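You operate a simulated robot arm through the tools that you are given. There is no shell and no other tool. Be economical: measure what you need, move in short steps, check, and stop when the job is done.

You are at the controls of a simulated robot arm. One attempt, no reset.

## Task
Take the short tube on the lower middle shelf of the side shelving and put it away in the inside of the black tray. Put the blue gear on the upper middle shelf of the back shelving. Put the small teal pump on the lower middle shelf of the side shelving away on the upper middle shelf of the side shelving. Open the bench drawer, take the black roller and leave it in the inside of the bench drawer, then shut the drawer. Fetch the black gear and set it on the black plate. Open the left drawer, take the grey pad from the film table and leave it in the inside of the left drawer, then shut the drawer. Any order will do. Set down upright: short tube, blue gear, small teal pump.

The check looks at the end state, three seconds after you hand in, the way a careful person would. Anything else that was tipped, shoved, dropped, spilled or broken makes it a failure.

## Robot
A 7-joint arm with a two-finger gripper on a trunk, on a base that drives. Base frame: it is fixed to the floor where the robot stands at the start and does not move with it; the origin is under the middle of the robot, x ahead of it, y to its left, z up. Readings come in cm, degrees, newtons and seconds.
With the tool pointing down near the work surface it reaches from about 38 to 80 cm from the robot's upright axis, wherever it stands. Its first joint turns from -143.0 to 143.0 degrees. Places, roughly: bench drawer [-480, -140, 80]; black gear (7x7x5 cm) [-20, -160, 80]; black plate (12x8x2 cm) [50, 80, 70]; black roller (3x16x3 cm) [-20, -140, 80]; blue gear (4x4x5 cm) [60, 60, 80]; grey pad (5x4x4 cm) [-870, 20, 80]; inside of the bench drawer [-480, -140, 80]; inside of the black tray [-740, -180, 80]; inside of the left drawer [-630, -170, 80]; left drawer [-630, -160, 90]; short tube (9x9x11 cm) [70, 10, 80]; small teal pump [50, 75, 75]; upper middle shelf of the back shelving [-10, 180, 140]; upper middle shelf of the side shelving [60, 30, 130]. Payload 2.45 kg.
Tool frame: the origin (TCP) lies between the finger pads and is the grasp point; the fingertips stand 2.6 cm ahead of it; z points along the fingers, y is the line along which they close. The gripper opens to 9.6 cm. The gripper's body begins 6.9 cm behind the TCP.
Orientation is told as [roll, pitch, yaw] about the base's x, y, z axes, in that order, counted from this pose: with the fingers straight down and closing along the base's y, the tool's x points along the base's -x, its y along +y and its z along -z.

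## Interface
- The arm moves only by the tool send_rows. Its argument "deltas" is a list of rows, each a list of 3 entries, a list of its own where there are three numbers: the shift along the base's x, y, z in units of 250 mm (1.0 is 250 mm), then the turn, a rotation vector about the base's x, y, z in units of 45 degrees (1.0 is 45 degrees), then the finger opening in cm, from 0 to 9.6. In form: [[[tx, ty, tz], [rx, ry, rz], grip], ...]. A call has 1 to 10 rows; each row is the pose to reach, as a shift and turn from the pose commanded when the call began. A call with a number of a shift or a turn outside -1 to 1 is refused whole. Each row takes 0.2 s and may step no farther than 5 cm and 8.6 degrees from the row before; otherwise, or with a gripper value out of range, the whole call is refused. Where a pose cannot be reached the arm comes as near as it can. A force on the tool above 40 N (or 10 N above the force at the start of the call, whichever is more), or a blocked arm, ends the call early, and 0.2 s more pass. Each finger halts on what it meets, pressing with about 38 N; the grip force reading is that of the motor and also rises with nothing between the fingers. The clock runs only during rows and for 0.2 s after the last one: add rows that repeat a pose to give the fingers time. The reply holds the time, the measured pose of the TCP, the force on the tool along the base axes, the opening and the grip force, in the units named above and with some noise, with the torque about the TCP (base axes, N m) and any sound that the robot's microphone picked up, and new pictures: "show" is both (left out), scene, wrist or none.
- Cameras (640 x 400 px; columns grow to the right, rows downward): "scene" is now at [1.9, 17.11, 154.01]; the picture's right is [-0.16, -0.99, 0.00], its down [-0.64, 0.11, -0.76] and it looks along [0.75, -0.13, -0.65] (base axes); focal length 215 px, centre (320, 200). "wrist" rides on the gripper at [8.2, 0.3, -9.8] in the tool frame; the picture's right is [-0.04, 1.00, 0.00], its down [-0.73, -0.03, -0.68] and it looks along [-0.68, -0.03, 0.73] (tool axes); focal length 256 px, centre (320, 200). There is no depth. A picture from a camera that has moved, and an enlarged one, comes with that camera's place and axes in the base frame and with its lens. The place of the scene camera against the robot may be out by one fixed shift of up to 2.5 cm in any direction.
- raise_lower(by): slides the trunk up (or, below 0, down) by that many cm; the arm and the scene camera ride with it, the base frame stays. It gives what a move gives, with no picture.
- drive_base(legs): drives the robot by 1 to 6 legs, each [ahead, turn to the left] in cm and degrees, along the robot's own axes; the way and the turn of a leg run together, so that a leg with both is an arc; at most 150 cm and 180 degrees a leg. The arm and the cameras ride along, it lands a little off, and it stops where it bumps. It gives what a move gives, and a new picture of the scene camera.
- turn_head(pan, tilt): turns the head with the scene camera to pan (to the left, within 155 degrees either way) and tilt (down, from -29 to 69), counted from straight ahead of the robot. It gives what a move gives, and a new picture of the scene camera.
- close_up(camera, box): a new picture of the part [left, top, right, bottom] of that camera's present view, enlarged. It takes no simulated time.
- finish_job(): hands the job in; it is judged then, once.

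Work in short steps. Places have to be worked out from the pictures, the camera data and where the tool is seen: move nearer, look again, correct. Check each grasp and each placing, and mend what went wrong. You have 483 turns and 360 pictures in all, those below and enlarged ones among them. Open the gripper and draw the arm clear of the work before you hand the job in, unless the task says otherwise; then end with one line.

The tools are called after "Emit:" as name(argument=value, ...) on one line, values as JSON. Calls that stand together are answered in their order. send_rows: Moves the arm, as the interface text tells. Its arguments: {"type":"object","properties":{"deltas":{"type":"array","items":{"type":"array"}},"show":{"type":"string","enum":["both","scene","wrist","none"]}},"required":["deltas"]} The other tools are called the same way: raise_lower (by) slides the trunk up or down; drive_base (legs) drives the base; turn_head (pan, tilt) turns the head that bears the scene camera; close_up (camera, box) takes an enlarged picture of a part of a camera's view; finish_job () hands the job in.

At the start:

```text
t: 0.0
tcp_pos: [24.96, 31.9, 99.94]
orientation: [0.0, 0.0, 0.1]
contact_force: [0.7, 0.2, -0.3]
moment: [0.0, -0.01, 0.06]
gripper_width: 9.61
grip_force: 0.1
trunk travel left (down, up): [-57.5, 6.5]
robot x, y, heading: [-0.0, 0.1, -0.1]
head pan, tilt: [-9.4, 40.2]
```

scene: 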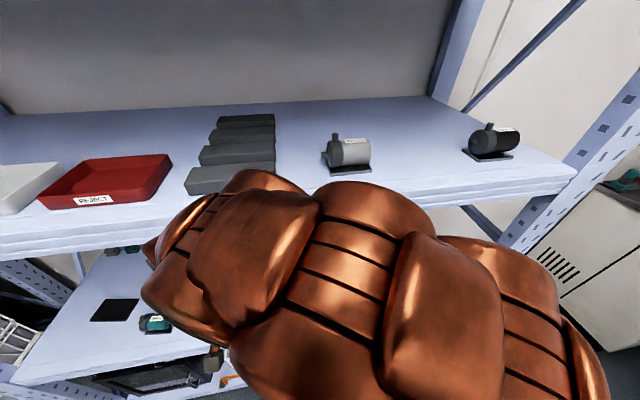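
wrist: 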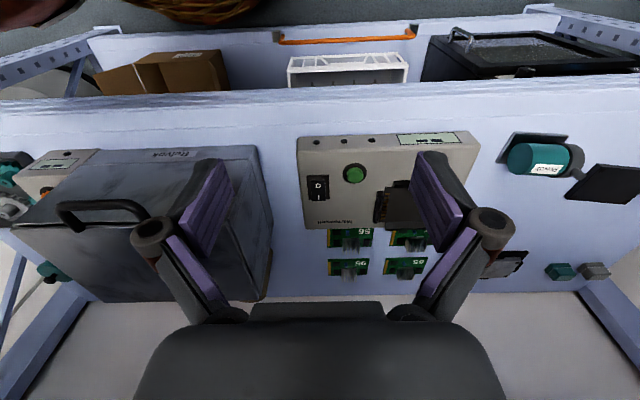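

The pictures show the side shelving ahead, with a lower shelf holding pump, plate and gears. I look around with the head first.

Emit:
turn_head(pan=40, tilt=45)

Emit:
turn_head(pan=100, tilt=25)

Emit:
turn_head(pan=-100, tilt=35)

Emit:
turn_head(pan=-150, tilt=20)

```text
t: 1.2
tcp_pos: [25.07, 31.94, 99.97]
orientation: [-0.1, 0.0, 0.1]
contact_force: [0.0, -0.1, -0.3]
moment: [-0.03, 0.02, 0.0]
gripper_width: 9.61
grip_force: 0.0
trunk travel left (down, up): [-57.5, 6.5]
robot x, y, heading: [0.0, -0.12, 0.2]
head pan, tilt: [40.0, 45.0]
camera scene: at [-0.24, 23.72, 153.31], right [0.64, -0.77, 0.0], down [-0.54, -0.45, -0.71], along [0.54, 0.45, -0.71], focal length 215 px, centre (320, 200)
```

scene: 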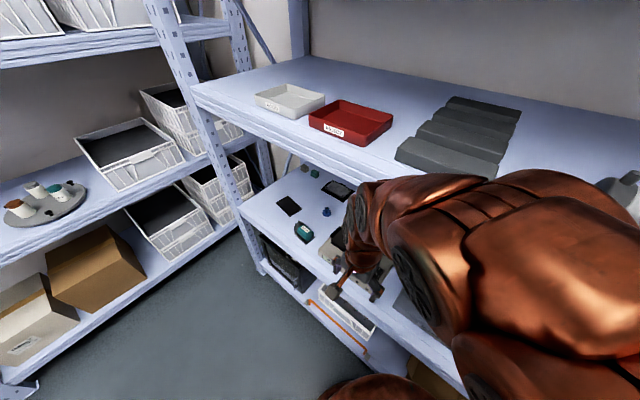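

```text
t: 2.5
tcp_pos: [25.01, 31.87, 99.97]
orientation: [0.0, 0.1, 0.0]
contact_force: [-0.6, -0.5, -0.2]
moment: [0.0, 0.01, 0.0]
gripper_width: 9.61
grip_force: 0.1
trunk travel left (down, up): [-57.5, 6.5]
robot x, y, heading: [-0.09, -0.11, -0.2]
head pan, tilt: [100.0, 25.0]
camera scene: at [-8.07, 27.57, 156.36], right [0.98, 0.17, 0.0], down [0.07, -0.42, -0.91], along [-0.16, 0.89, -0.42], focal length 215 px, centre (320, 200)
```

scene: 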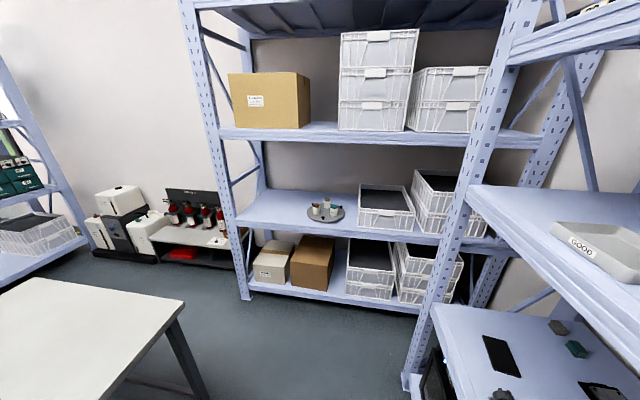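

```text
t: 5.4
tcp_pos: [25.01, 31.91, 100.0]
orientation: [0.0, 0.0, 0.0]
contact_force: [0.0, 0.1, 0.2]
moment: [0.0, 0.03, -0.03]
gripper_width: 9.6
grip_force: 0.0
trunk travel left (down, up): [-57.5, 6.5]
robot x, y, heading: [-0.01, 0.56, -0.0]
head pan, tilt: [-100.0, 35.0]
camera scene: at [-8.0, 9.82, 154.79], right [-0.98, 0.17, 0.0], down [0.1, 0.56, -0.82], along [-0.14, -0.81, -0.57], focal length 215 px, centre (320, 200)
```

scene: 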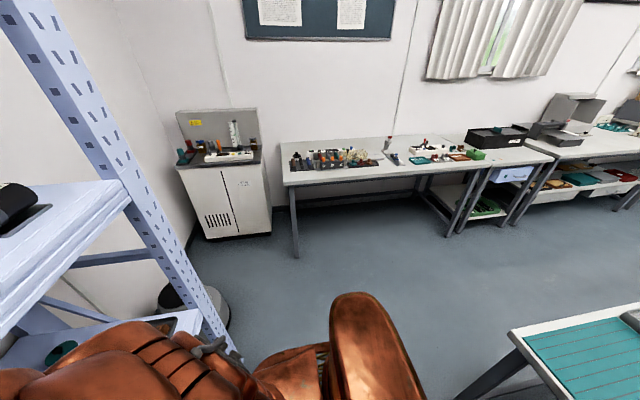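

```text
t: 6.6
tcp_pos: [24.93, 31.94, 100.08]
orientation: [0.1, 0.0, 0.0]
contact_force: [0.8, -0.4, 0.4]
moment: [0.01, 0.0, -0.01]
gripper_width: 9.61
grip_force: 0.1
trunk travel left (down, up): [-57.5, 6.5]
robot x, y, heading: [-0.03, -0.24, -0.1]
head pan, tilt: [-150.0, 20.0]
camera scene: at [-14.54, 13.83, 157.17], right [-0.5, 0.87, 0.0], down [0.3, 0.17, -0.94], along [-0.81, -0.47, -0.34], focal length 215 px, centre (320, 200)
```

scene: 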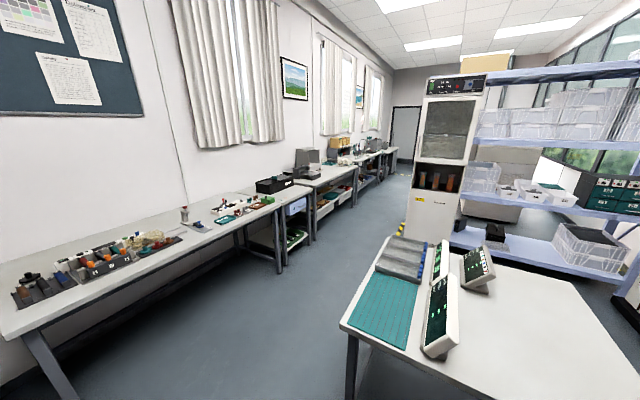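

The room is wide: benches at y≈-150, film table far off. I start with the side shelf: lower the trunk a bit after backing off, so that the head sees between the shelves.

Emit:
drive_base(legs=[[-25, 0]])

Emit:
raise_lower(by=-38)

Emit:
turn_head(pan=20, tilt=22)

```text
t: 8.4
tcp_pos: [-0.24, 31.95, 99.99]
orientation: [0.0, 0.1, -0.1]
contact_force: [0.2, 0.1, -0.7]
moment: [0.0, -0.01, 0.02]
gripper_width: 9.6
grip_force: 0.0
trunk travel left (down, up): [-57.5, 6.5]
robot x, y, heading: [-25.45, -0.02, 0.1]
head pan, tilt: [-150.0, 20.0]
camera scene: at [-39.75, 13.86, 157.18], right [-0.5, 0.87, 0.0], down [0.3, 0.17, -0.94], along [-0.81, -0.47, -0.34], focal length 215 px, centre (320, 200)
```

scene: 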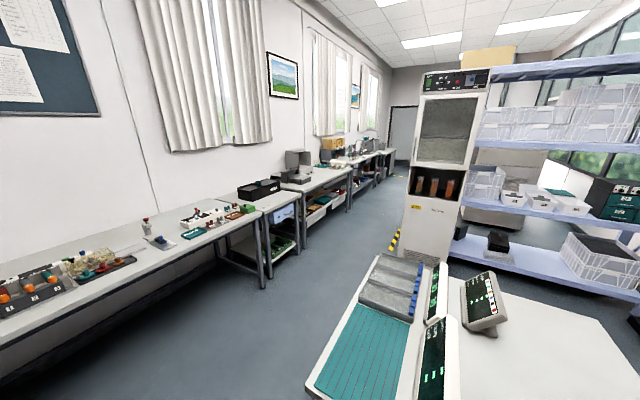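

```text
t: 12.1
tcp_pos: [-0.33, 31.93, 62.03]
orientation: [0.0, 0.0, 0.0]
contact_force: [0.1, -0.9, 0.0]
moment: [0.0, 0.01, -0.01]
gripper_width: 9.61
grip_force: 0.0
trunk travel left (down, up): [-19.5, 44.5]
robot x, y, heading: [-25.41, 0.15, -0.0]
head pan, tilt: [-150.0, 20.0]
```

```text
t: 14.7
tcp_pos: [-0.23, 31.97, 61.94]
orientation: [0.0, 0.0, 0.0]
contact_force: [-0.9, 0.0, 0.1]
moment: [-0.02, -0.02, 0.02]
gripper_width: 9.58
grip_force: 0.2
trunk travel left (down, up): [-19.5, 44.5]
robot x, y, heading: [-25.03, -0.11, -0.4]
head pan, tilt: [20.0, 22.0]
camera scene: at [-22.97, 21.67, 118.85], right [0.34, -0.94, 0.0], down [-0.35, -0.13, -0.93], along [0.87, 0.32, -0.37], focal length 215 px, centre (320, 200)
```

scene: 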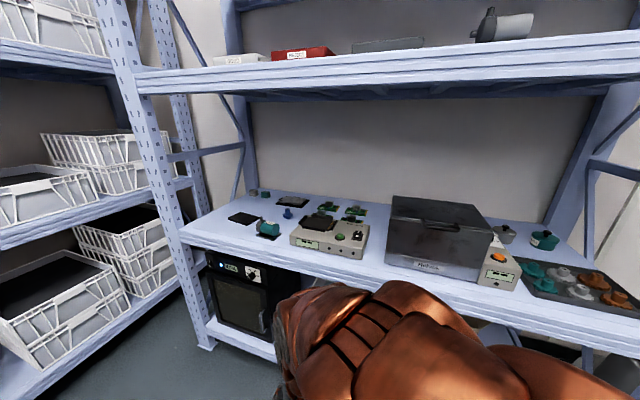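

The shelf is now visible. I enlarge it.

Emit:
close_up(camera="scene", box=[220, 170, 380, 270])

Emit:
close_up(camera="scene", box=[480, 210, 640, 310])

```text
4.00 times, centred on (300, 220) of scene
camera zoom: at [-22.97, 21.67, 118.85], right [0.34, -0.94, 0.0], down [-0.35, -0.13, -0.93], along [0.87, 0.32, -0.37], focal length 860 px, centre (400, 120)
```

zoom: 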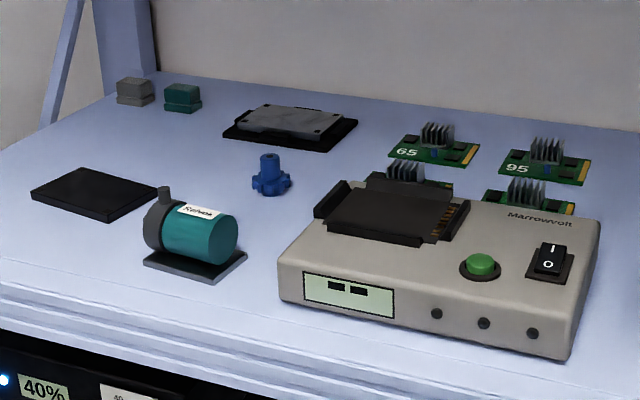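

```text
4.00 times, centred on (560, 260) of scene
camera zoom: at [-22.97, 21.67, 118.85], right [0.34, -0.94, 0.0], down [-0.35, -0.13, -0.93], along [0.87, 0.32, -0.37], focal length 860 px, centre (-640, -40)
```

zoom: 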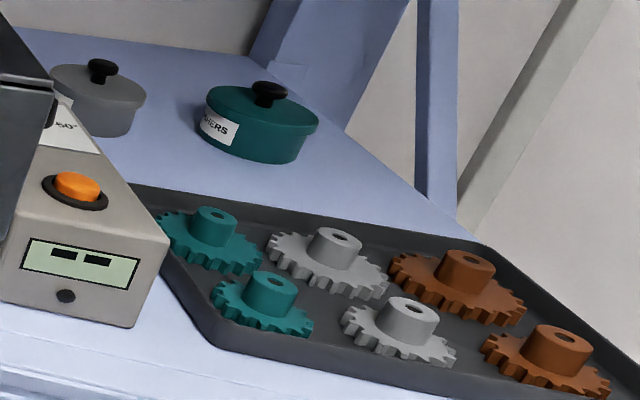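

The tube's rough spot coincides with the oven-like box. I enlarge the oven.

Emit:
close_up(camera="scene", box=[370, 180, 530, 280])

Emit:
close_up(camera="scene", box=[100, 20, 640, 280])

```text
4.00 times, centred on (450, 230) of scene
camera zoom: at [-22.97, 21.67, 118.85], right [0.34, -0.94, 0.0], down [-0.35, -0.13, -0.93], along [0.87, 0.32, -0.37], focal length 860 px, centre (-200, 80)
```

zoom: 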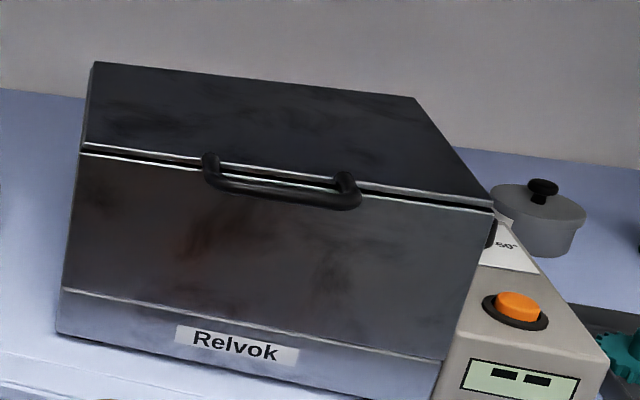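

```text
1.19 times, centred on (370, 150) of scene
camera zoom: at [-22.97, 21.67, 118.85], right [0.34, -0.94, 0.0], down [-0.35, -0.13, -0.93], along [0.87, 0.32, -0.37], focal length 255 px, centre (261, 259)
```

zoom: 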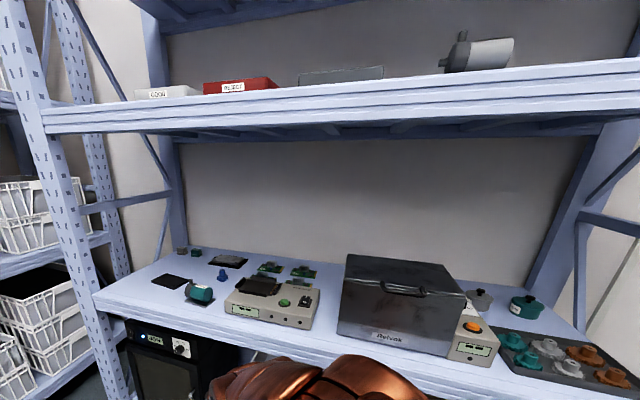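

The tube may be inside or behind the lidded "Relvok" box; I'll check later. First the gear and pump: drive to about (-7, 30) facing the shelf.

Emit:
drive_base(legs=[[0, 60], [35, 0], [0, -60]])

Emit:
turn_head(pan=25, tilt=30)

```text
t: 22.3
tcp_pos: [15.97, 63.22, 62.05]
orientation: [-0.1, 0.1, 1.1]
contact_force: [0.0, -0.3, -0.2]
moment: [0.05, -0.03, 0.01]
gripper_width: 9.59
grip_force: 0.0
trunk travel left (down, up): [-19.5, 44.5]
robot x, y, heading: [-8.33, 30.67, 1.1]
head pan, tilt: [20.0, 22.0]
camera scene: at [-6.44, 52.6, 118.85], right [0.36, -0.93, 0.0], down [-0.35, -0.14, -0.93], along [0.86, 0.33, -0.37], focal length 215 px, centre (320, 200)
```

scene: 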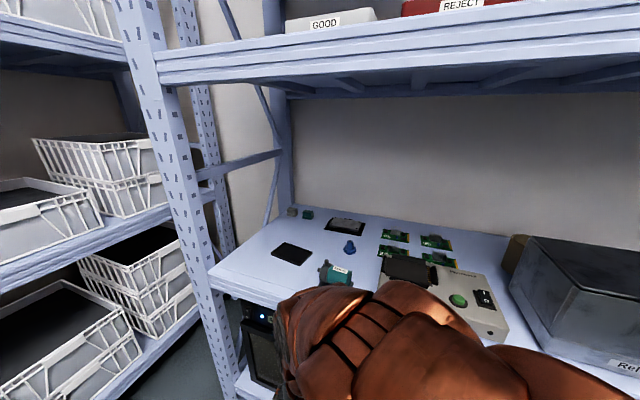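

```text
t: 23.0
tcp_pos: [16.19, 63.16, 61.93]
orientation: [-0.1, 0.0, 1.1]
contact_force: [0.1, -0.2, 0.5]
moment: [-0.04, 0.02, 0.01]
gripper_width: 9.61
grip_force: 0.1
trunk travel left (down, up): [-19.5, 44.5]
robot x, y, heading: [-8.39, 30.85, 1.1]
head pan, tilt: [25.0, 30.0]
camera scene: at [-6.97, 53.23, 117.57], right [0.44, -0.9, 0.0], down [-0.45, -0.22, -0.87], along [0.78, 0.38, -0.5], focal length 215 px, centre (320, 200)
```

scene: 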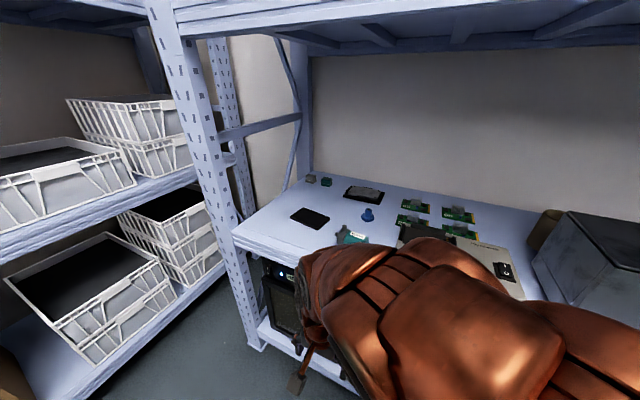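

A brownish object shows behind the box at (540,228), maybe the tube. I zoom in.

Emit:
close_up(camera="scene", box=[490, 190, 640, 284])

Emit:
close_up(camera="scene", box=[280, 170, 420, 258])

```text
4.26 times, centred on (565, 237) of scene
camera zoom: at [-6.97, 53.23, 117.57], right [0.44, -0.9, 0.0], down [-0.45, -0.22, -0.87], along [0.78, 0.38, -0.5], focal length 915 px, centre (-723, 43)
```

zoom: 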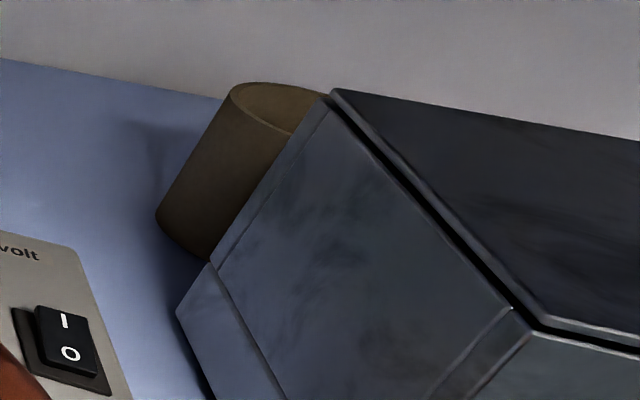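

```text
4.55 times, centred on (350, 214) of scene
camera zoom: at [-6.97, 53.23, 117.57], right [0.44, -0.9, 0.0], down [-0.45, -0.22, -0.87], along [0.78, 0.38, -0.5], focal length 977 px, centre (184, 136)
```

zoom: 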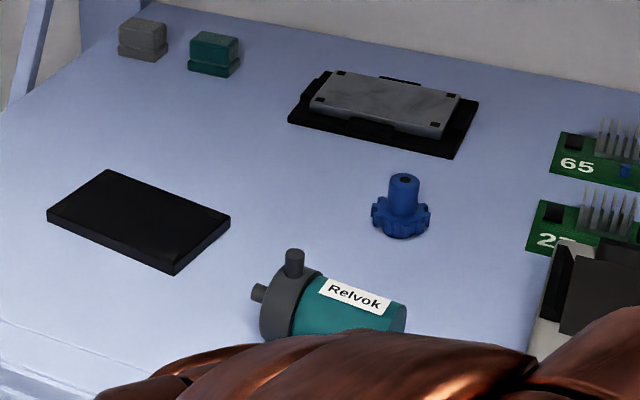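

The brown tube stands behind the box. The gear is around (58,65). I raise the tool before going in over the shelf.

Emit:
send_rows(deltas=[[[0, 0, 0.2], [0, 0, 0], 9.6], [[0, 0, 0.4], [0, 0, 0], 9.6], [[0, 0, 0.6], [0, 0, 0], 9.6], [[0, 0, 0.8], [0, 0, 0], 9.6], [[0, 0, 1.0], [0, 0, 0], 9.6]], show="none")

Emit:
send_rows(deltas=[[[0.2, 0, 0.12], [0, 0, 0], 9.6], [[0.4, 0, 0.2], [0, 0, 0], 9.6], [[0.6, 0, 0.2], [0, 0, 0], 9.6], [[0.8, 0, 0.2], [0, 0, 0], 9.6]], show="both")

```text
t: 24.2
tcp_pos: [15.92, 63.12, 87.28]
orientation: [-0.2, 0.0, 1.1]
contact_force: [-0.5, -1.2, -0.2]
moment: [0.02, -0.03, 0.01]
gripper_width: 9.6
grip_force: 0.1
trunk travel left (down, up): [-19.5, 44.5]
robot x, y, heading: [-8.25, 30.69, 1.1]
head pan, tilt: [25.0, 30.0]
```

```text
refused: row 1 steps farther than a row can; nothing moved
```

Now forward 20 cm and look.

Emit:
send_rows(deltas=[[[0.2, 0, 0], [0, 0, 0], 9.6], [[0.4, 0, 0], [0, 0, 0], 9.6], [[0.6, 0, 0], [0, 0, 0], 9.6]], show="both")

```text
t: 25.0
tcp_pos: [31.11, 63.24, 86.93]
orientation: [0.0, -0.1, 1.1]
contact_force: [-0.3, -0.4, -0.4]
moment: [-0.03, -0.02, 0.01]
gripper_width: 9.61
grip_force: 0.3
trunk travel left (down, up): [-19.5, 44.5]
robot x, y, heading: [-7.92, 30.51, 1.3]
head pan, tilt: [25.0, 30.0]
camera scene: at [-7.0, 53.23, 117.57], right [0.44, -0.9, 0.0], down [-0.45, -0.22, -0.87], along [0.78, 0.38, -0.5], focal length 215 px, centre (320, 200)
camera wrist: at [22.93, 63.47, 96.77], right [0.02, 1.0, 0.0], down [0.73, -0.02, 0.68], along [0.68, -0.01, -0.73], focal length 256 px, centre (320, 200)
```

scene: 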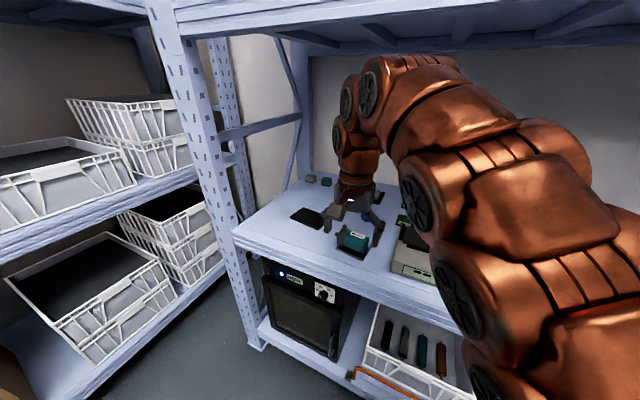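
wrist: 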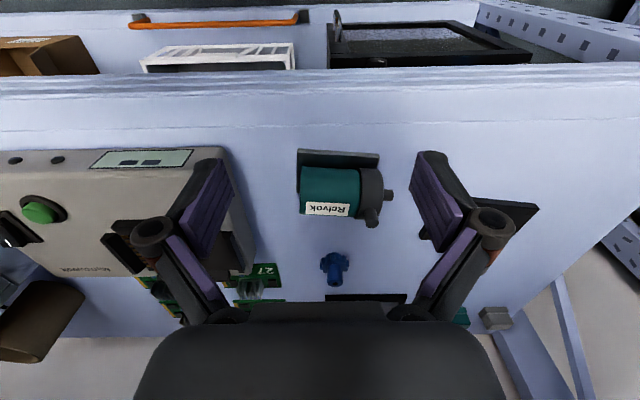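

Gear estimated at about (60,65.4). I advance carefully with the arm, lowering a bit, and check clearance to the upper shelf.

Emit:
send_rows(deltas=[[[0.2, 0.02, 0], [0, 0, 0], 9.6], [[0.4, 0.04, 0], [0, 0, 0], 9.6], [[0.6, 0.06, 0], [0, 0, 0], 9.6], [[0.8, 0.08, 0], [0, 0, 0], 9.6]], show="both")

```text
refused: row 1 steps farther than a row can; nothing moved
```

Keep steps under 5 cm.

Emit:
send_rows(deltas=[[[0.19, 0.02, 0], [0, 0, 0], 9.6], [[0.38, 0.04, 0], [0, 0, 0], 9.6], [[0.57, 0.06, 0], [0, 0, 0], 9.6], [[0.76, 0.08, 0], [0, 0, 0], 9.6]], show="both")

```text
t: 26.0
tcp_pos: [42.65, 62.98, 83.39]
orientation: [0.0, 0.0, 1.1]
contact_force: [-0.5, -0.1, -1.2]
moment: [-0.02, 0.01, 0.01]
gripper_width: 9.57
grip_force: 0.1
out of reach, approached as far as the arm can: row 1, 2, 3, 4
trunk travel left (down, up): [-19.5, 44.5]
robot x, y, heading: [-8.11, 30.48, 1.3]
head pan, tilt: [25.0, 30.0]
camera scene: at [-6.96, 53.24, 117.57], right [0.44, -0.9, 0.0], down [-0.45, -0.22, -0.87], along [0.78, 0.38, -0.5], focal length 215 px, centre (320, 200)
camera wrist: at [34.34, 63.08, 93.14], right [0.02, 1.0, 0.0], down [0.73, -0.01, 0.68], along [0.68, -0.01, -0.73], focal length 256 px, centre (320, 200)
```

scene: 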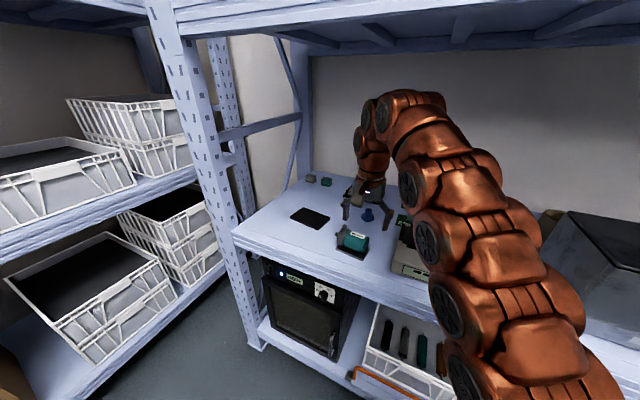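
wrist: 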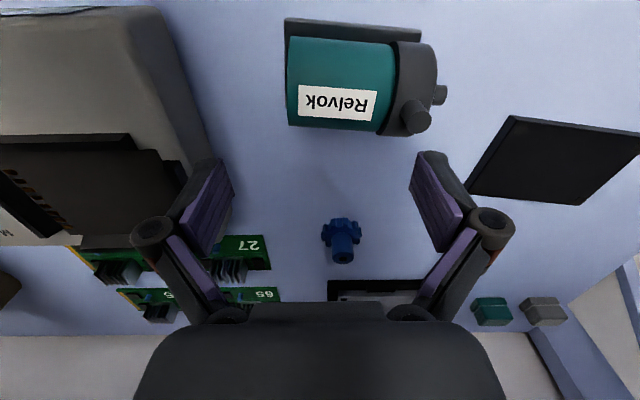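

Arm reach is limited here, so I bring the base 9 cm closer. Gear triangulated at about (56,65.3), shelf z≈73.

Emit:
drive_base(legs=[[9, 0]])

Emit:
send_rows(deltas=[[[0.0, 0.0, 0], [0, 0, 0], 9.6]], show="wrist")

```text
t: 27.1
tcp_pos: [51.52, 63.03, 83.35]
orientation: [-0.1, 0.0, 1.1]
contact_force: [0.7, 0.4, -0.7]
moment: [0.01, 0.0, -0.01]
gripper_width: 9.6
grip_force: 0.0
trunk travel left (down, up): [-19.5, 44.5]
robot x, y, heading: [0.47, 30.71, 1.2]
head pan, tilt: [25.0, 30.0]
camera scene: at [1.94, 53.41, 117.57], right [0.44, -0.9, 0.0], down [-0.45, -0.22, -0.87], along [0.78, 0.38, -0.5], focal length 215 px, centre (320, 200)
```

scene: 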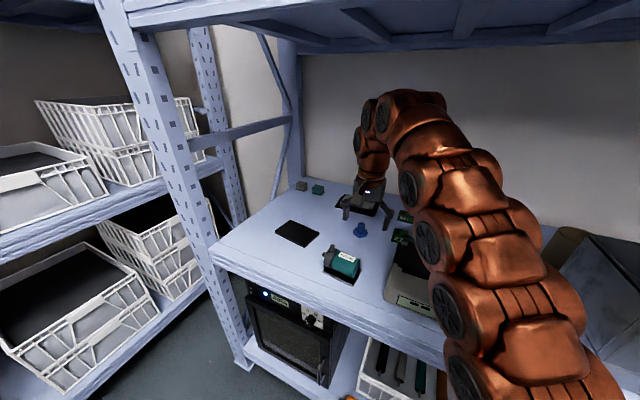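

```text
t: 27.5
tcp_pos: [51.4, 63.07, 83.33]
orientation: [-0.1, 0.0, 1.1]
contact_force: [0.7, 0.1, -0.2]
moment: [0.02, -0.03, 0.01]
gripper_width: 9.59
grip_force: 0.0
trunk travel left (down, up): [-19.5, 44.5]
robot x, y, heading: [0.32, 31.26, 1.2]
head pan, tilt: [25.0, 30.0]
camera wrist: at [43.22, 63.24, 93.15], right [0.02, 1.0, 0.0], down [0.73, -0.01, 0.68], along [0.68, -0.01, -0.73], focal length 256 px, centre (320, 200)
```

wrist: 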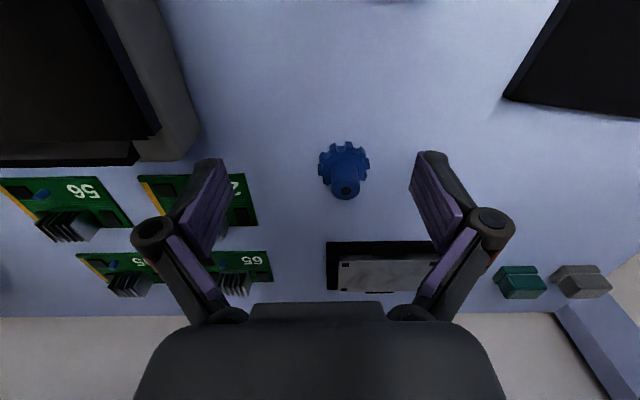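

Hub top triangulates to (55.9, 65.0, 78.5). I move above it, then descend to z≈78.

Emit:
send_rows(deltas=[[[0.09, 0.04, 0], [0, 0, 0], 7], [[0.176, 0.076, 0], [0, 0, 0], 6], [[0.176, 0.076, 0], [0, 0, 0], 6]], show="wrist")

```text
t: 28.3
tcp_pos: [52.72, 63.69, 81.68]
orientation: [0.1, -0.1, 1.1]
contact_force: [0.8, -0.5, 0.5]
moment: [0.03, 0.02, 0.0]
gripper_width: 5.99
grip_force: 0.0
out of reach, approached as far as the arm can: row 1, 2, 3
trunk travel left (down, up): [-19.5, 44.5]
robot x, y, heading: [0.7, 31.29, 1.0]
head pan, tilt: [25.0, 30.0]
camera wrist: at [44.48, 63.74, 91.53], right [0.02, 1.0, 0.0], down [0.73, -0.01, 0.68], along [0.68, -0.01, -0.73], focal length 256 px, centre (320, 200)
```

wrist: 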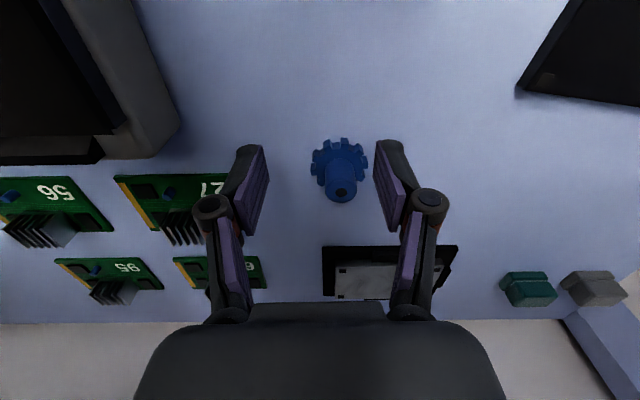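

Still out of reach at this shoulder height; I raise the trunk 8 cm and lower the tool instead.

Emit:
raise_lower(by=8)

Emit:
send_rows(deltas=[[[0.06, 0.03, -0.16], [0, 0, 0], 6], [[0.12, 0.05, -0.28], [0, 0, 0], 6], [[0.12, 0.05, -0.28], [0, 0, 0], 6]], show="both")

```text
t: 29.4
tcp_pos: [52.66, 63.66, 89.65]
orientation: [0.0, 0.0, 1.2]
contact_force: [1.1, -0.3, 0.4]
moment: [0.01, 0.01, -0.02]
gripper_width: 6.01
grip_force: 0.0
trunk travel left (down, up): [-27.5, 36.5]
robot x, y, heading: [0.86, 31.41, 1.1]
head pan, tilt: [25.0, 30.0]
```

```text
t: 30.2
tcp_pos: [55.94, 64.81, 82.7]
orientation: [-0.1, 0.0, 1.2]
contact_force: [-0.4, 0.1, -0.3]
moment: [-0.01, 0.0, 0.0]
gripper_width: 6.03
grip_force: 0.1
trunk travel left (down, up): [-27.5, 36.5]
robot x, y, heading: [0.45, 31.37, 1.3]
head pan, tilt: [25.0, 30.0]
camera scene: at [1.94, 53.41, 125.57], right [0.44, -0.9, 0.0], down [-0.45, -0.22, -0.87], along [0.78, 0.38, -0.5], focal length 215 px, centre (320, 200)
camera wrist: at [47.71, 64.97, 92.54], right [0.02, 1.0, 0.0], down [0.73, -0.01, 0.68], along [0.68, -0.01, -0.73], focal length 256 px, centre (320, 200)
```

scene: 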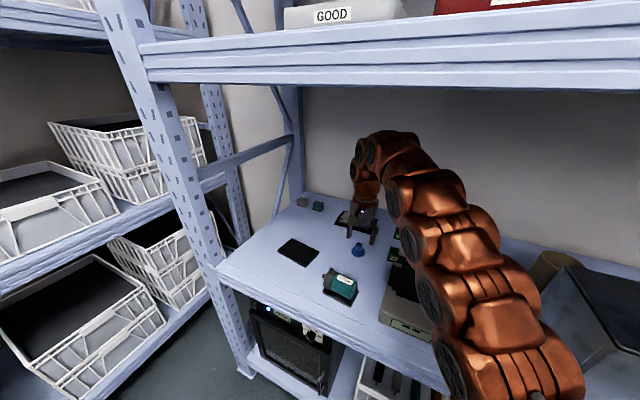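
wrist: 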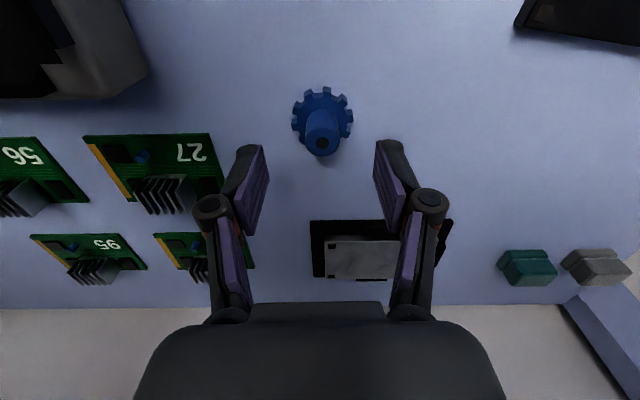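

Aligned. Descend to z 78 and close.

Emit:
send_rows(deltas=[[[0, 0, -0.1], [0, 0, 0], 6], [[0, 0, -0.188], [0, 0, 0], 6], [[0, 0, -0.188], [0, 0, 0], 3], [[0, 0, -0.188], [0, 0, 0], 0], [[0, 0, -0.188], [0, 0, 0], 0], [[0, 0, -0.188], [0, 0, 0], 0]], show="wrist")

```text
t: 31.6
tcp_pos: [55.7, 64.9, 78.15]
orientation: [0.0, 0.1, 1.1]
contact_force: [-0.6, 0.3, 1.0]
moment: [0.04, 0.01, 0.0]
gripper_width: 3.51
grip_force: 37.7
trunk travel left (down, up): [-27.5, 36.5]
robot x, y, heading: [0.51, 30.93, 1.0]
head pan, tilt: [25.0, 30.0]
camera wrist: at [47.58, 65.0, 87.85], right [0.02, 1.0, 0.0], down [0.73, -0.01, 0.68], along [0.68, -0.01, -0.73], focal length 256 px, centre (320, 200)
```

wrist: 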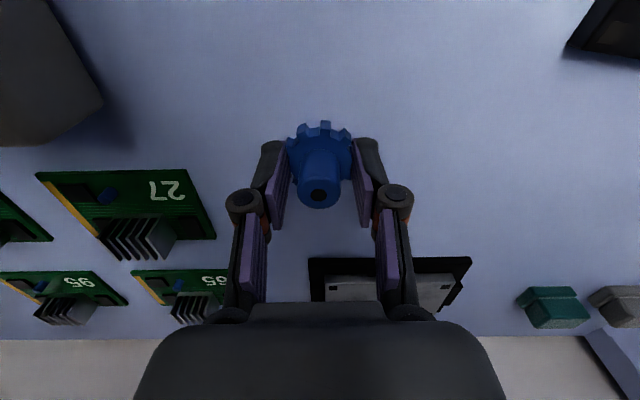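

Held at 3.5 cm on the toothed part. Lift and check.

Emit:
send_rows(deltas=[[[0, 0, 0.1], [0, 0, 0], 0], [[0, 0, 0.24], [0, 0, 0], 0], [[0, 0, 0.24], [0, 0, 0], 0]], show="wrist")

```text
t: 32.4
tcp_pos: [55.74, 64.89, 83.9]
orientation: [0.0, 0.0, 1.0]
contact_force: [0.6, 0.6, 0.4]
moment: [0.02, -0.03, 0.0]
gripper_width: 3.49
grip_force: 38.2
trunk travel left (down, up): [-27.5, 36.5]
robot x, y, heading: [0.71, 31.21, 1.1]
head pan, tilt: [25.0, 30.0]
camera wrist: at [47.66, 65.03, 93.79], right [0.02, 1.0, 0.0], down [0.73, -0.01, 0.68], along [0.68, -0.01, -0.73], focal length 256 px, centre (320, 200)
```

wrist: 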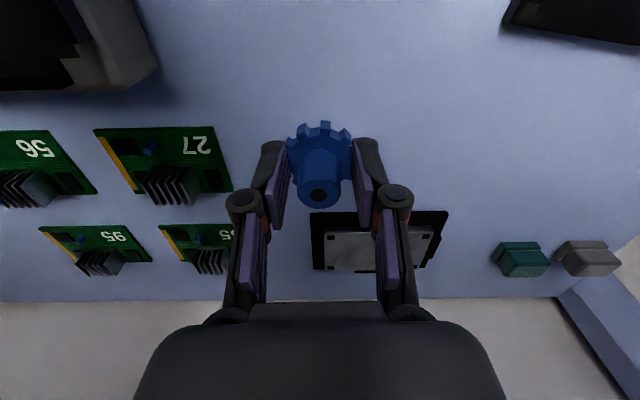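

Gear is held upright. Raise to z≈91 then back the base out over the pump.

Emit:
send_rows(deltas=[[[-0.08, 0, 0.17], [0, 0, 0], 0], [[-0.2, 0, 0.32], [0, 0, 0], 0], [[-0.2, 0, 0.32], [0, 0, 0], 0]], show="scene")

Emit:
drive_base(legs=[[-40, 0]])

```text
t: 33.2
tcp_pos: [50.94, 64.75, 91.1]
orientation: [-0.1, -0.2, 1.1]
contact_force: [0.3, -0.2, -0.8]
moment: [-0.05, -0.01, -0.03]
gripper_width: 3.51
grip_force: 38.2
out of reach, approached as far as the arm can: row 2, 3
trunk travel left (down, up): [-27.5, 36.5]
robot x, y, heading: [0.72, 30.93, 1.3]
head pan, tilt: [25.0, 30.0]
camera scene: at [1.95, 53.41, 125.56], right [0.44, -0.9, 0.0], down [-0.45, -0.22, -0.87], along [0.78, 0.38, -0.5], focal length 215 px, centre (320, 200)
```

scene: 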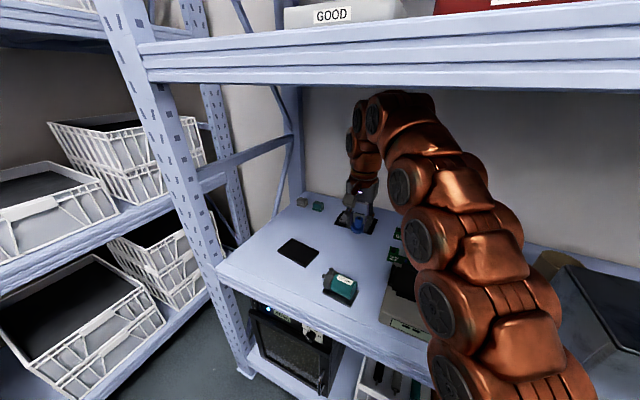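

```text
t: 35.7
tcp_pos: [11.21, 63.86, 91.19]
orientation: [0.1, 0.0, 0.7]
contact_force: [-0.5, 0.1, -1.0]
moment: [0.0, 0.01, -0.03]
gripper_width: 3.51
grip_force: 37.3
trunk travel left (down, up): [-27.5, 36.5]
robot x, y, heading: [-39.05, 30.55, 0.8]
head pan, tilt: [25.0, 30.0]
camera scene: at [-37.85, 52.74, 125.57], right [0.43, -0.9, 0.0], down [-0.45, -0.22, -0.87], along [0.78, 0.38, -0.5], focal length 215 px, centre (320, 200)
```

scene: 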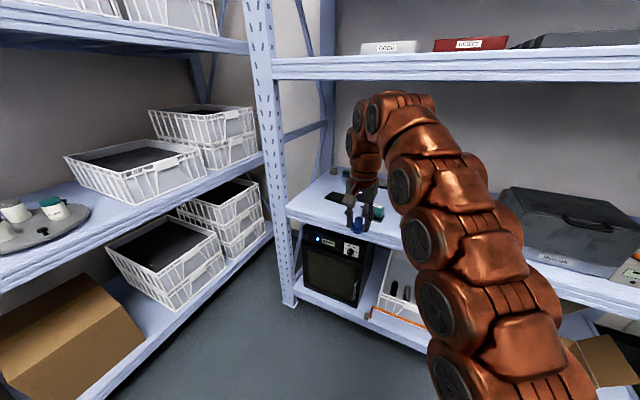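

Clear. Raise the trunk to top and turn toward the back shelving.

Emit:
raise_lower(by=34)

Emit:
drive_base(legs=[[0, 80]])

Emit:
turn_head(pan=-20, tilt=10)

```text
t: 39.1
tcp_pos: [11.22, 63.86, 125.18]
orientation: [0.1, -0.1, 0.6]
contact_force: [0.1, 0.2, -0.3]
moment: [0.02, -0.01, -0.01]
gripper_width: 3.48
grip_force: 37.9
trunk travel left (down, up): [-61.5, 2.5]
robot x, y, heading: [-39.04, 30.42, 0.8]
head pan, tilt: [25.0, 30.0]
```

```text
t: 42.9
tcp_pos: [-62.87, 86.14, 125.25]
orientation: [0.0, -0.1, 80.3]
contact_force: [0.2, -0.4, 0.3]
moment: [0.01, 0.0, -0.01]
gripper_width: 3.47
grip_force: 38.1
trunk travel left (down, up): [-61.5, 2.5]
robot x, y, heading: [-39.17, 30.2, 80.6]
head pan, tilt: [25.0, 30.0]
camera scene: at [-61.94, 37.54, 159.57], right [0.96, 0.26, 0.0], down [0.13, -0.48, -0.87], along [-0.23, 0.84, -0.5], focal length 215 px, centre (320, 200)
```

scene: 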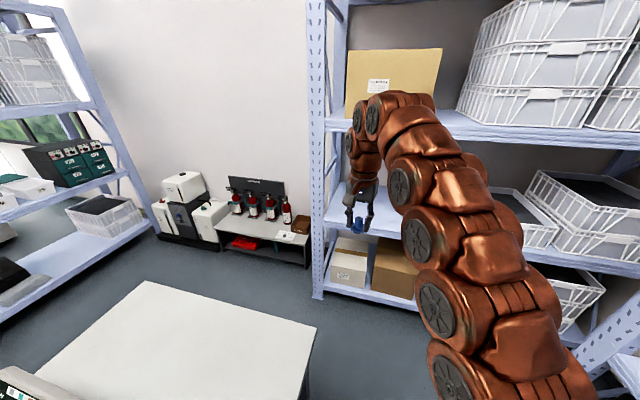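

```text
t: 44.0
tcp_pos: [-63.03, 86.11, 125.1]
orientation: [-0.1, -0.1, 80.3]
contact_force: [0.3, 0.8, -0.4]
moment: [-0.01, 0.02, 0.02]
gripper_width: 3.48
grip_force: 38.5
trunk travel left (down, up): [-61.5, 2.5]
robot x, y, heading: [-39.12, 30.29, 80.2]
head pan, tilt: [-20.0, 10.0]
camera scene: at [-54.95, 36.9, 162.8], right [0.87, -0.49, 0.0], down [-0.09, -0.15, -0.98], along [0.49, 0.86, -0.17], focal length 215 px, centre (320, 200)
```

scene: 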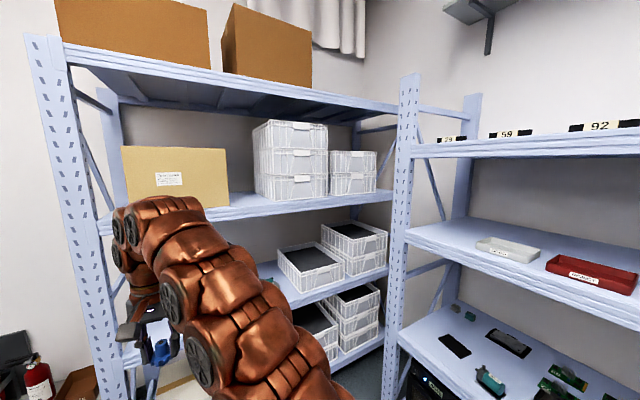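

The upper middle back shelf has a gap between carton and crates. Enlarge it.

Emit:
close_up(camera="scene", box=[180, 120, 340, 220])

```text
4.00 times, centred on (260, 170) of scene
camera zoom: at [-54.95, 36.9, 162.8], right [0.87, -0.49, 0.0], down [-0.09, -0.15, -0.98], along [0.49, 0.86, -0.17], focal length 860 px, centre (560, 320)
```

zoom: 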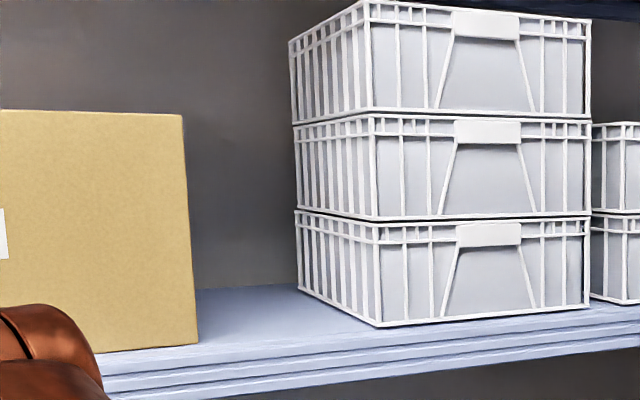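

The gap is wide (~25 cm). I swing the tool in front of the robot and raise it to ~z 148.

Emit:
send_rows(deltas=[[[0.13, -0.03, 0.13], [0, 0, 0], 0], [[0.26, -0.06, 0.26], [0, 0, 0], 0], [[0.39, -0.09, 0.39], [0, 0, 0], 0], [[0.52, -0.12, 0.52], [0, 0, 0], 0], [[0.65, -0.15, 0.65], [0, 0, 0], 0], [[0.78, -0.18, 0.78], [0, 0, 0], 0], [[0.91, -0.2, 0.91], [0, 0, 0], 0]], show="both")

```text
t: 45.6
tcp_pos: [-44.87, 76.69, 132.48]
orientation: [-0.1, 0.0, 80.4]
contact_force: [-1.6, -0.1, -1.3]
moment: [-0.04, -0.15, -0.01]
gripper_width: 3.49
grip_force: 38.2
out of reach, approached as far as the arm can: row 1, 2, 3, 4, 5, 6, 7
trunk travel left (down, up): [-61.5, 2.5]
robot x, y, heading: [-39.49, 30.11, 80.4]
head pan, tilt: [-20.0, 10.0]
camera scene: at [-55.17, 37.0, 162.78], right [0.87, -0.5, 0.0], down [-0.08, -0.15, -0.98], along [0.49, 0.86, -0.17], focal length 215 px, centre (320, 200)
camera wrist: at [-46.7, 68.75, 142.29], right [-0.98, 0.21, 0.0], down [0.15, 0.72, 0.68], along [0.14, 0.66, -0.73], focal length 256 px, centre (320, 200)
```

scene: 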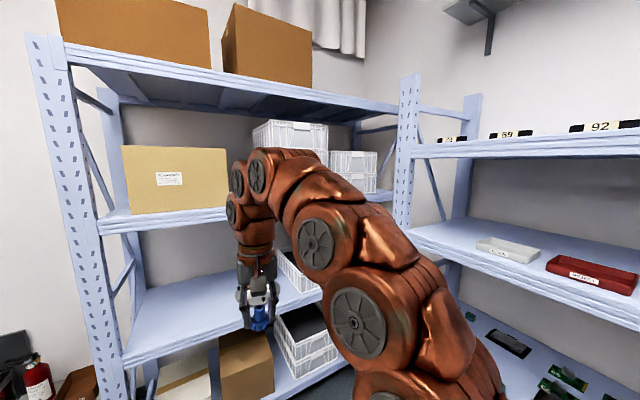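
wrist: 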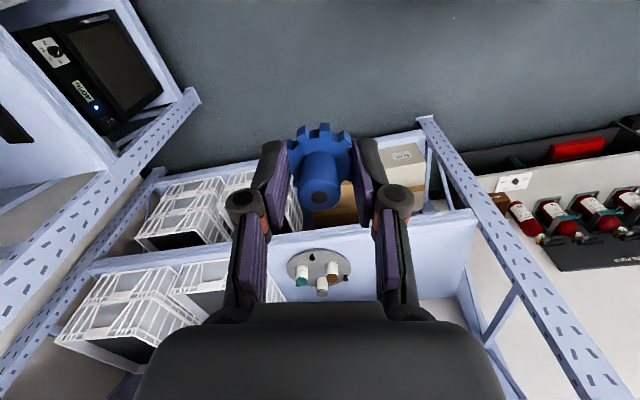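

Vertical tool tops out at z≈132, so for the high shelves I need a tilted grasp with the camera above the tool. Test whether the wrist can flip 180° about vertical.

Emit:
send_rows(deltas=[[[0, 0.05, -0.19], [0, 0, 0], 0], [[0, 0.1, -0.37], [0, 0, 0], 0], [[0, 0.15, -0.55], [0, 0, 0], 0], [[0, 0.2, -0.72], [0, 0, 0.19], 0], [[0, 0.2, -0.72], [0, 0, 0.38], 0], [[0, 0.2, -0.72], [0, 0, 0.57], 0], [[0, 0.2, -0.72], [0, 0, 0.76], 0], [[0, 0.2, -0.72], [0, 0, 0.95], 0]], show="none")

Emit:
send_rows(deltas=[[[0, 0, 0], [0, 0, 0.19], 0], [[0, 0, 0], [0, 0, 0.38], 0], [[0, 0, 0], [0, 0, 0.57], 0], [[0, 0, 0], [0, 0, 0.76], 0], [[0, 0, 0], [0, 0, 0.95], 0]], show="none")

Emit:
send_rows(deltas=[[[0, 0, 0], [0, 0, 0.19], 0], [[0, 0, 0], [0, 0, 0.38], 0], [[0, 0, 0], [0, 0, 0.57], 0], [[0, 0, 0], [0, 0, 0.76], 0], [[0, 0, 0], [0, 0, 0.95], 0]], show="none")

Emit:
send_rows(deltas=[[[0, 0, 0], [0, 0, 0.19], 0], [[0, 0, 0], [0, 0, 0.38], 0], [[0, 0, 0], [0, 0, 0.57], 0], [[0, 0, 0], [0, 0, 0.76], 0], [[0, 0, 0], [0, 0, 0.95], 0]], show="both")

```text
t: 47.4
tcp_pos: [-44.59, 81.66, 115.14]
orientation: [0.0, -0.1, 123.2]
contact_force: [-0.6, -1.2, -0.3]
moment: [0.0, 0.0, -0.01]
gripper_width: 3.49
grip_force: 38.3
trunk travel left (down, up): [-61.5, 2.5]
robot x, y, heading: [-39.02, 30.18, 80.3]
head pan, tilt: [-20.0, 10.0]
```

```text
t: 48.6
tcp_pos: [-44.63, 81.67, 115.21]
orientation: [0.0, 0.0, 165.8]
contact_force: [0.0, 0.0, -0.4]
moment: [0.0, 0.0, 0.02]
gripper_width: 3.47
grip_force: 37.8
trunk travel left (down, up): [-61.5, 2.5]
robot x, y, heading: [-39.29, 30.04, 80.4]
head pan, tilt: [-20.0, 10.0]
```

```text
t: 49.8
tcp_pos: [-44.55, 81.89, 115.1]
orientation: [0.0, 0.0, -151.3]
contact_force: [-1.0, 0.6, -0.2]
moment: [0.0, -0.01, 0.0]
gripper_width: 3.47
grip_force: 37.9
trunk travel left (down, up): [-61.5, 2.5]
robot x, y, heading: [-39.24, 30.32, 80.1]
head pan, tilt: [-20.0, 10.0]
```

```text
t: 51.0
tcp_pos: [-44.61, 81.71, 115.24]
orientation: [0.0, 0.1, -108.5]
contact_force: [-0.4, 0.9, -0.6]
moment: [-0.01, 0.03, -0.01]
gripper_width: 3.47
grip_force: 37.8
trunk travel left (down, up): [-61.5, 2.5]
robot x, y, heading: [-39.24, 30.49, 80.0]
head pan, tilt: [-20.0, 10.0]
camera scene: at [-54.93, 36.89, 162.81], right [0.87, -0.5, 0.0], down [-0.09, -0.15, -0.98], along [0.49, 0.86, -0.17], focal length 215 px, centre (320, 200)
camera wrist: at [-41.76, 89.38, 125.07], right [0.93, -0.36, 0.0], down [-0.26, -0.69, 0.68], along [-0.24, -0.64, -0.73], focal length 256 px, centre (320, 200)
```

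scene: 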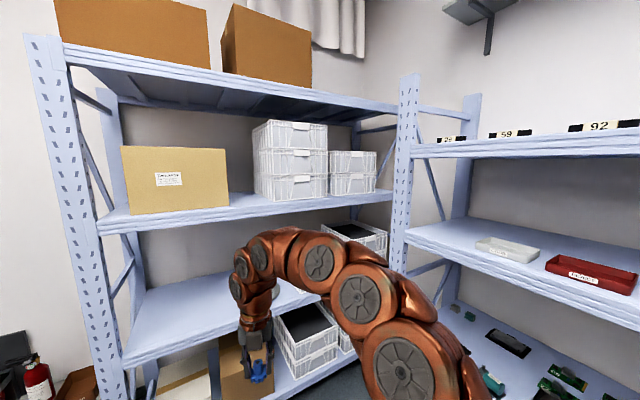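
wrist: 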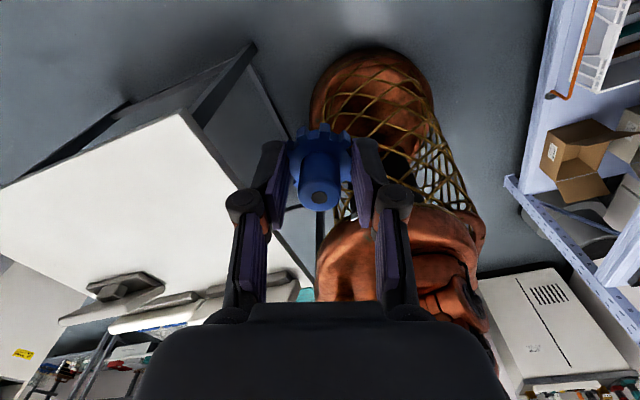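

The flip works. Now turn to face +y and approach the back shelving, to set the gear down on its mid shelf briefly and regrasp it tilted.

Emit:
drive_base(legs=[[0, 10], [50, 0]])

Emit:
turn_head(pan=0, tilt=35)

```text
t: 54.6
tcp_pos: [-53.23, 129.35, 115.21]
orientation: [0.0, 0.0, -99.1]
contact_force: [-0.7, -0.5, -0.6]
moment: [0.0, 0.01, 0.03]
gripper_width: 3.46
grip_force: 37.4
trunk travel left (down, up): [-61.5, 2.5]
robot x, y, heading: [-39.45, 79.76, 90.1]
head pan, tilt: [-20.0, 10.0]
camera scene: at [-55.87, 83.78, 162.81], right [0.94, -0.34, 0.0], down [-0.06, -0.16, -0.98], along [0.34, 0.93, -0.17], focal length 215 px, centre (320, 200)
```

scene: 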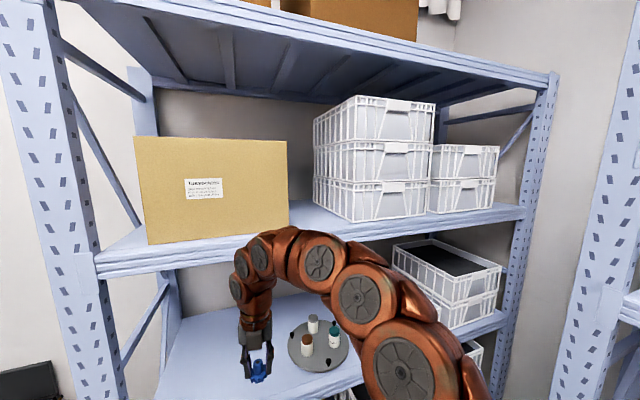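

```text
t: 55.5
tcp_pos: [-53.25, 129.51, 115.3]
orientation: [0.1, 0.1, -99.1]
contact_force: [-0.3, 0.9, -0.4]
moment: [0.02, -0.01, -0.02]
gripper_width: 3.49
grip_force: 38.2
trunk travel left (down, up): [-61.5, 2.5]
robot x, y, heading: [-39.4, 79.67, 89.8]
head pan, tilt: [0.0, 35.0]
camera scene: at [-59.05, 83.87, 158.8], right [1.0, 0.0, 0.0], down [0.0, -0.57, -0.82], along [0.0, 0.82, -0.57], focal length 215 px, centre (320, 200)
```

scene: 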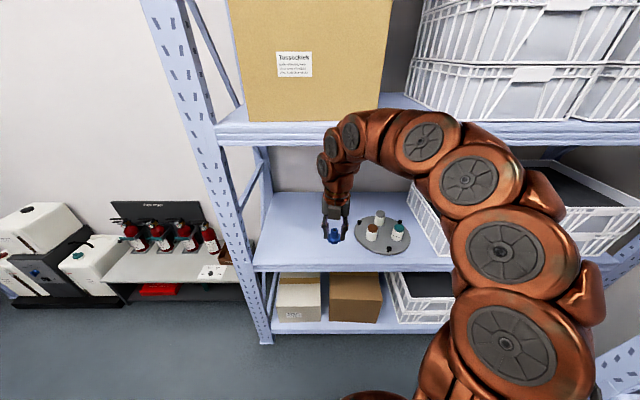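

Plan: lower trunk so TCP ≈ 85, drive in so the gear is over the mid shelf's open left part, and set it down there.

Emit:
raise_lower(by=-29)

Emit:
turn_head(pan=0, tilt=30)

```text
t: 58.4
tcp_pos: [-53.25, 129.48, 86.28]
orientation: [0.0, 0.0, -99.0]
contact_force: [0.6, -0.6, -0.3]
moment: [-0.02, 0.0, 0.0]
gripper_width: 3.51
grip_force: 38.3
trunk travel left (down, up): [-32.5, 31.5]
robot x, y, heading: [-39.5, 80.0, 90.1]
head pan, tilt: [0.0, 35.0]
```

```text
t: 59.1
tcp_pos: [-53.22, 129.53, 86.13]
orientation: [0.0, 0.1, -99.1]
contact_force: [-0.1, -0.2, -1.0]
moment: [0.0, -0.01, -0.02]
gripper_width: 3.49
grip_force: 38.5
trunk travel left (down, up): [-32.5, 31.5]
robot x, y, heading: [-39.4, 79.55, 90.1]
head pan, tilt: [0.0, 30.0]
camera scene: at [-59.05, 84.1, 130.57], right [1.0, 0.0, 0.0], down [0.0, -0.5, -0.87], along [0.0, 0.87, -0.5], focal length 215 px, centre (320, 200)
```

scene: 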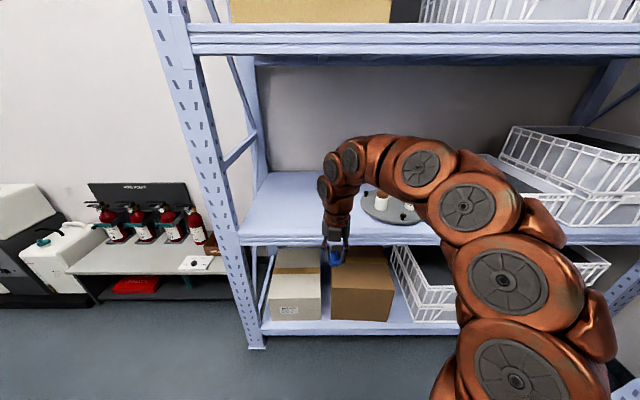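

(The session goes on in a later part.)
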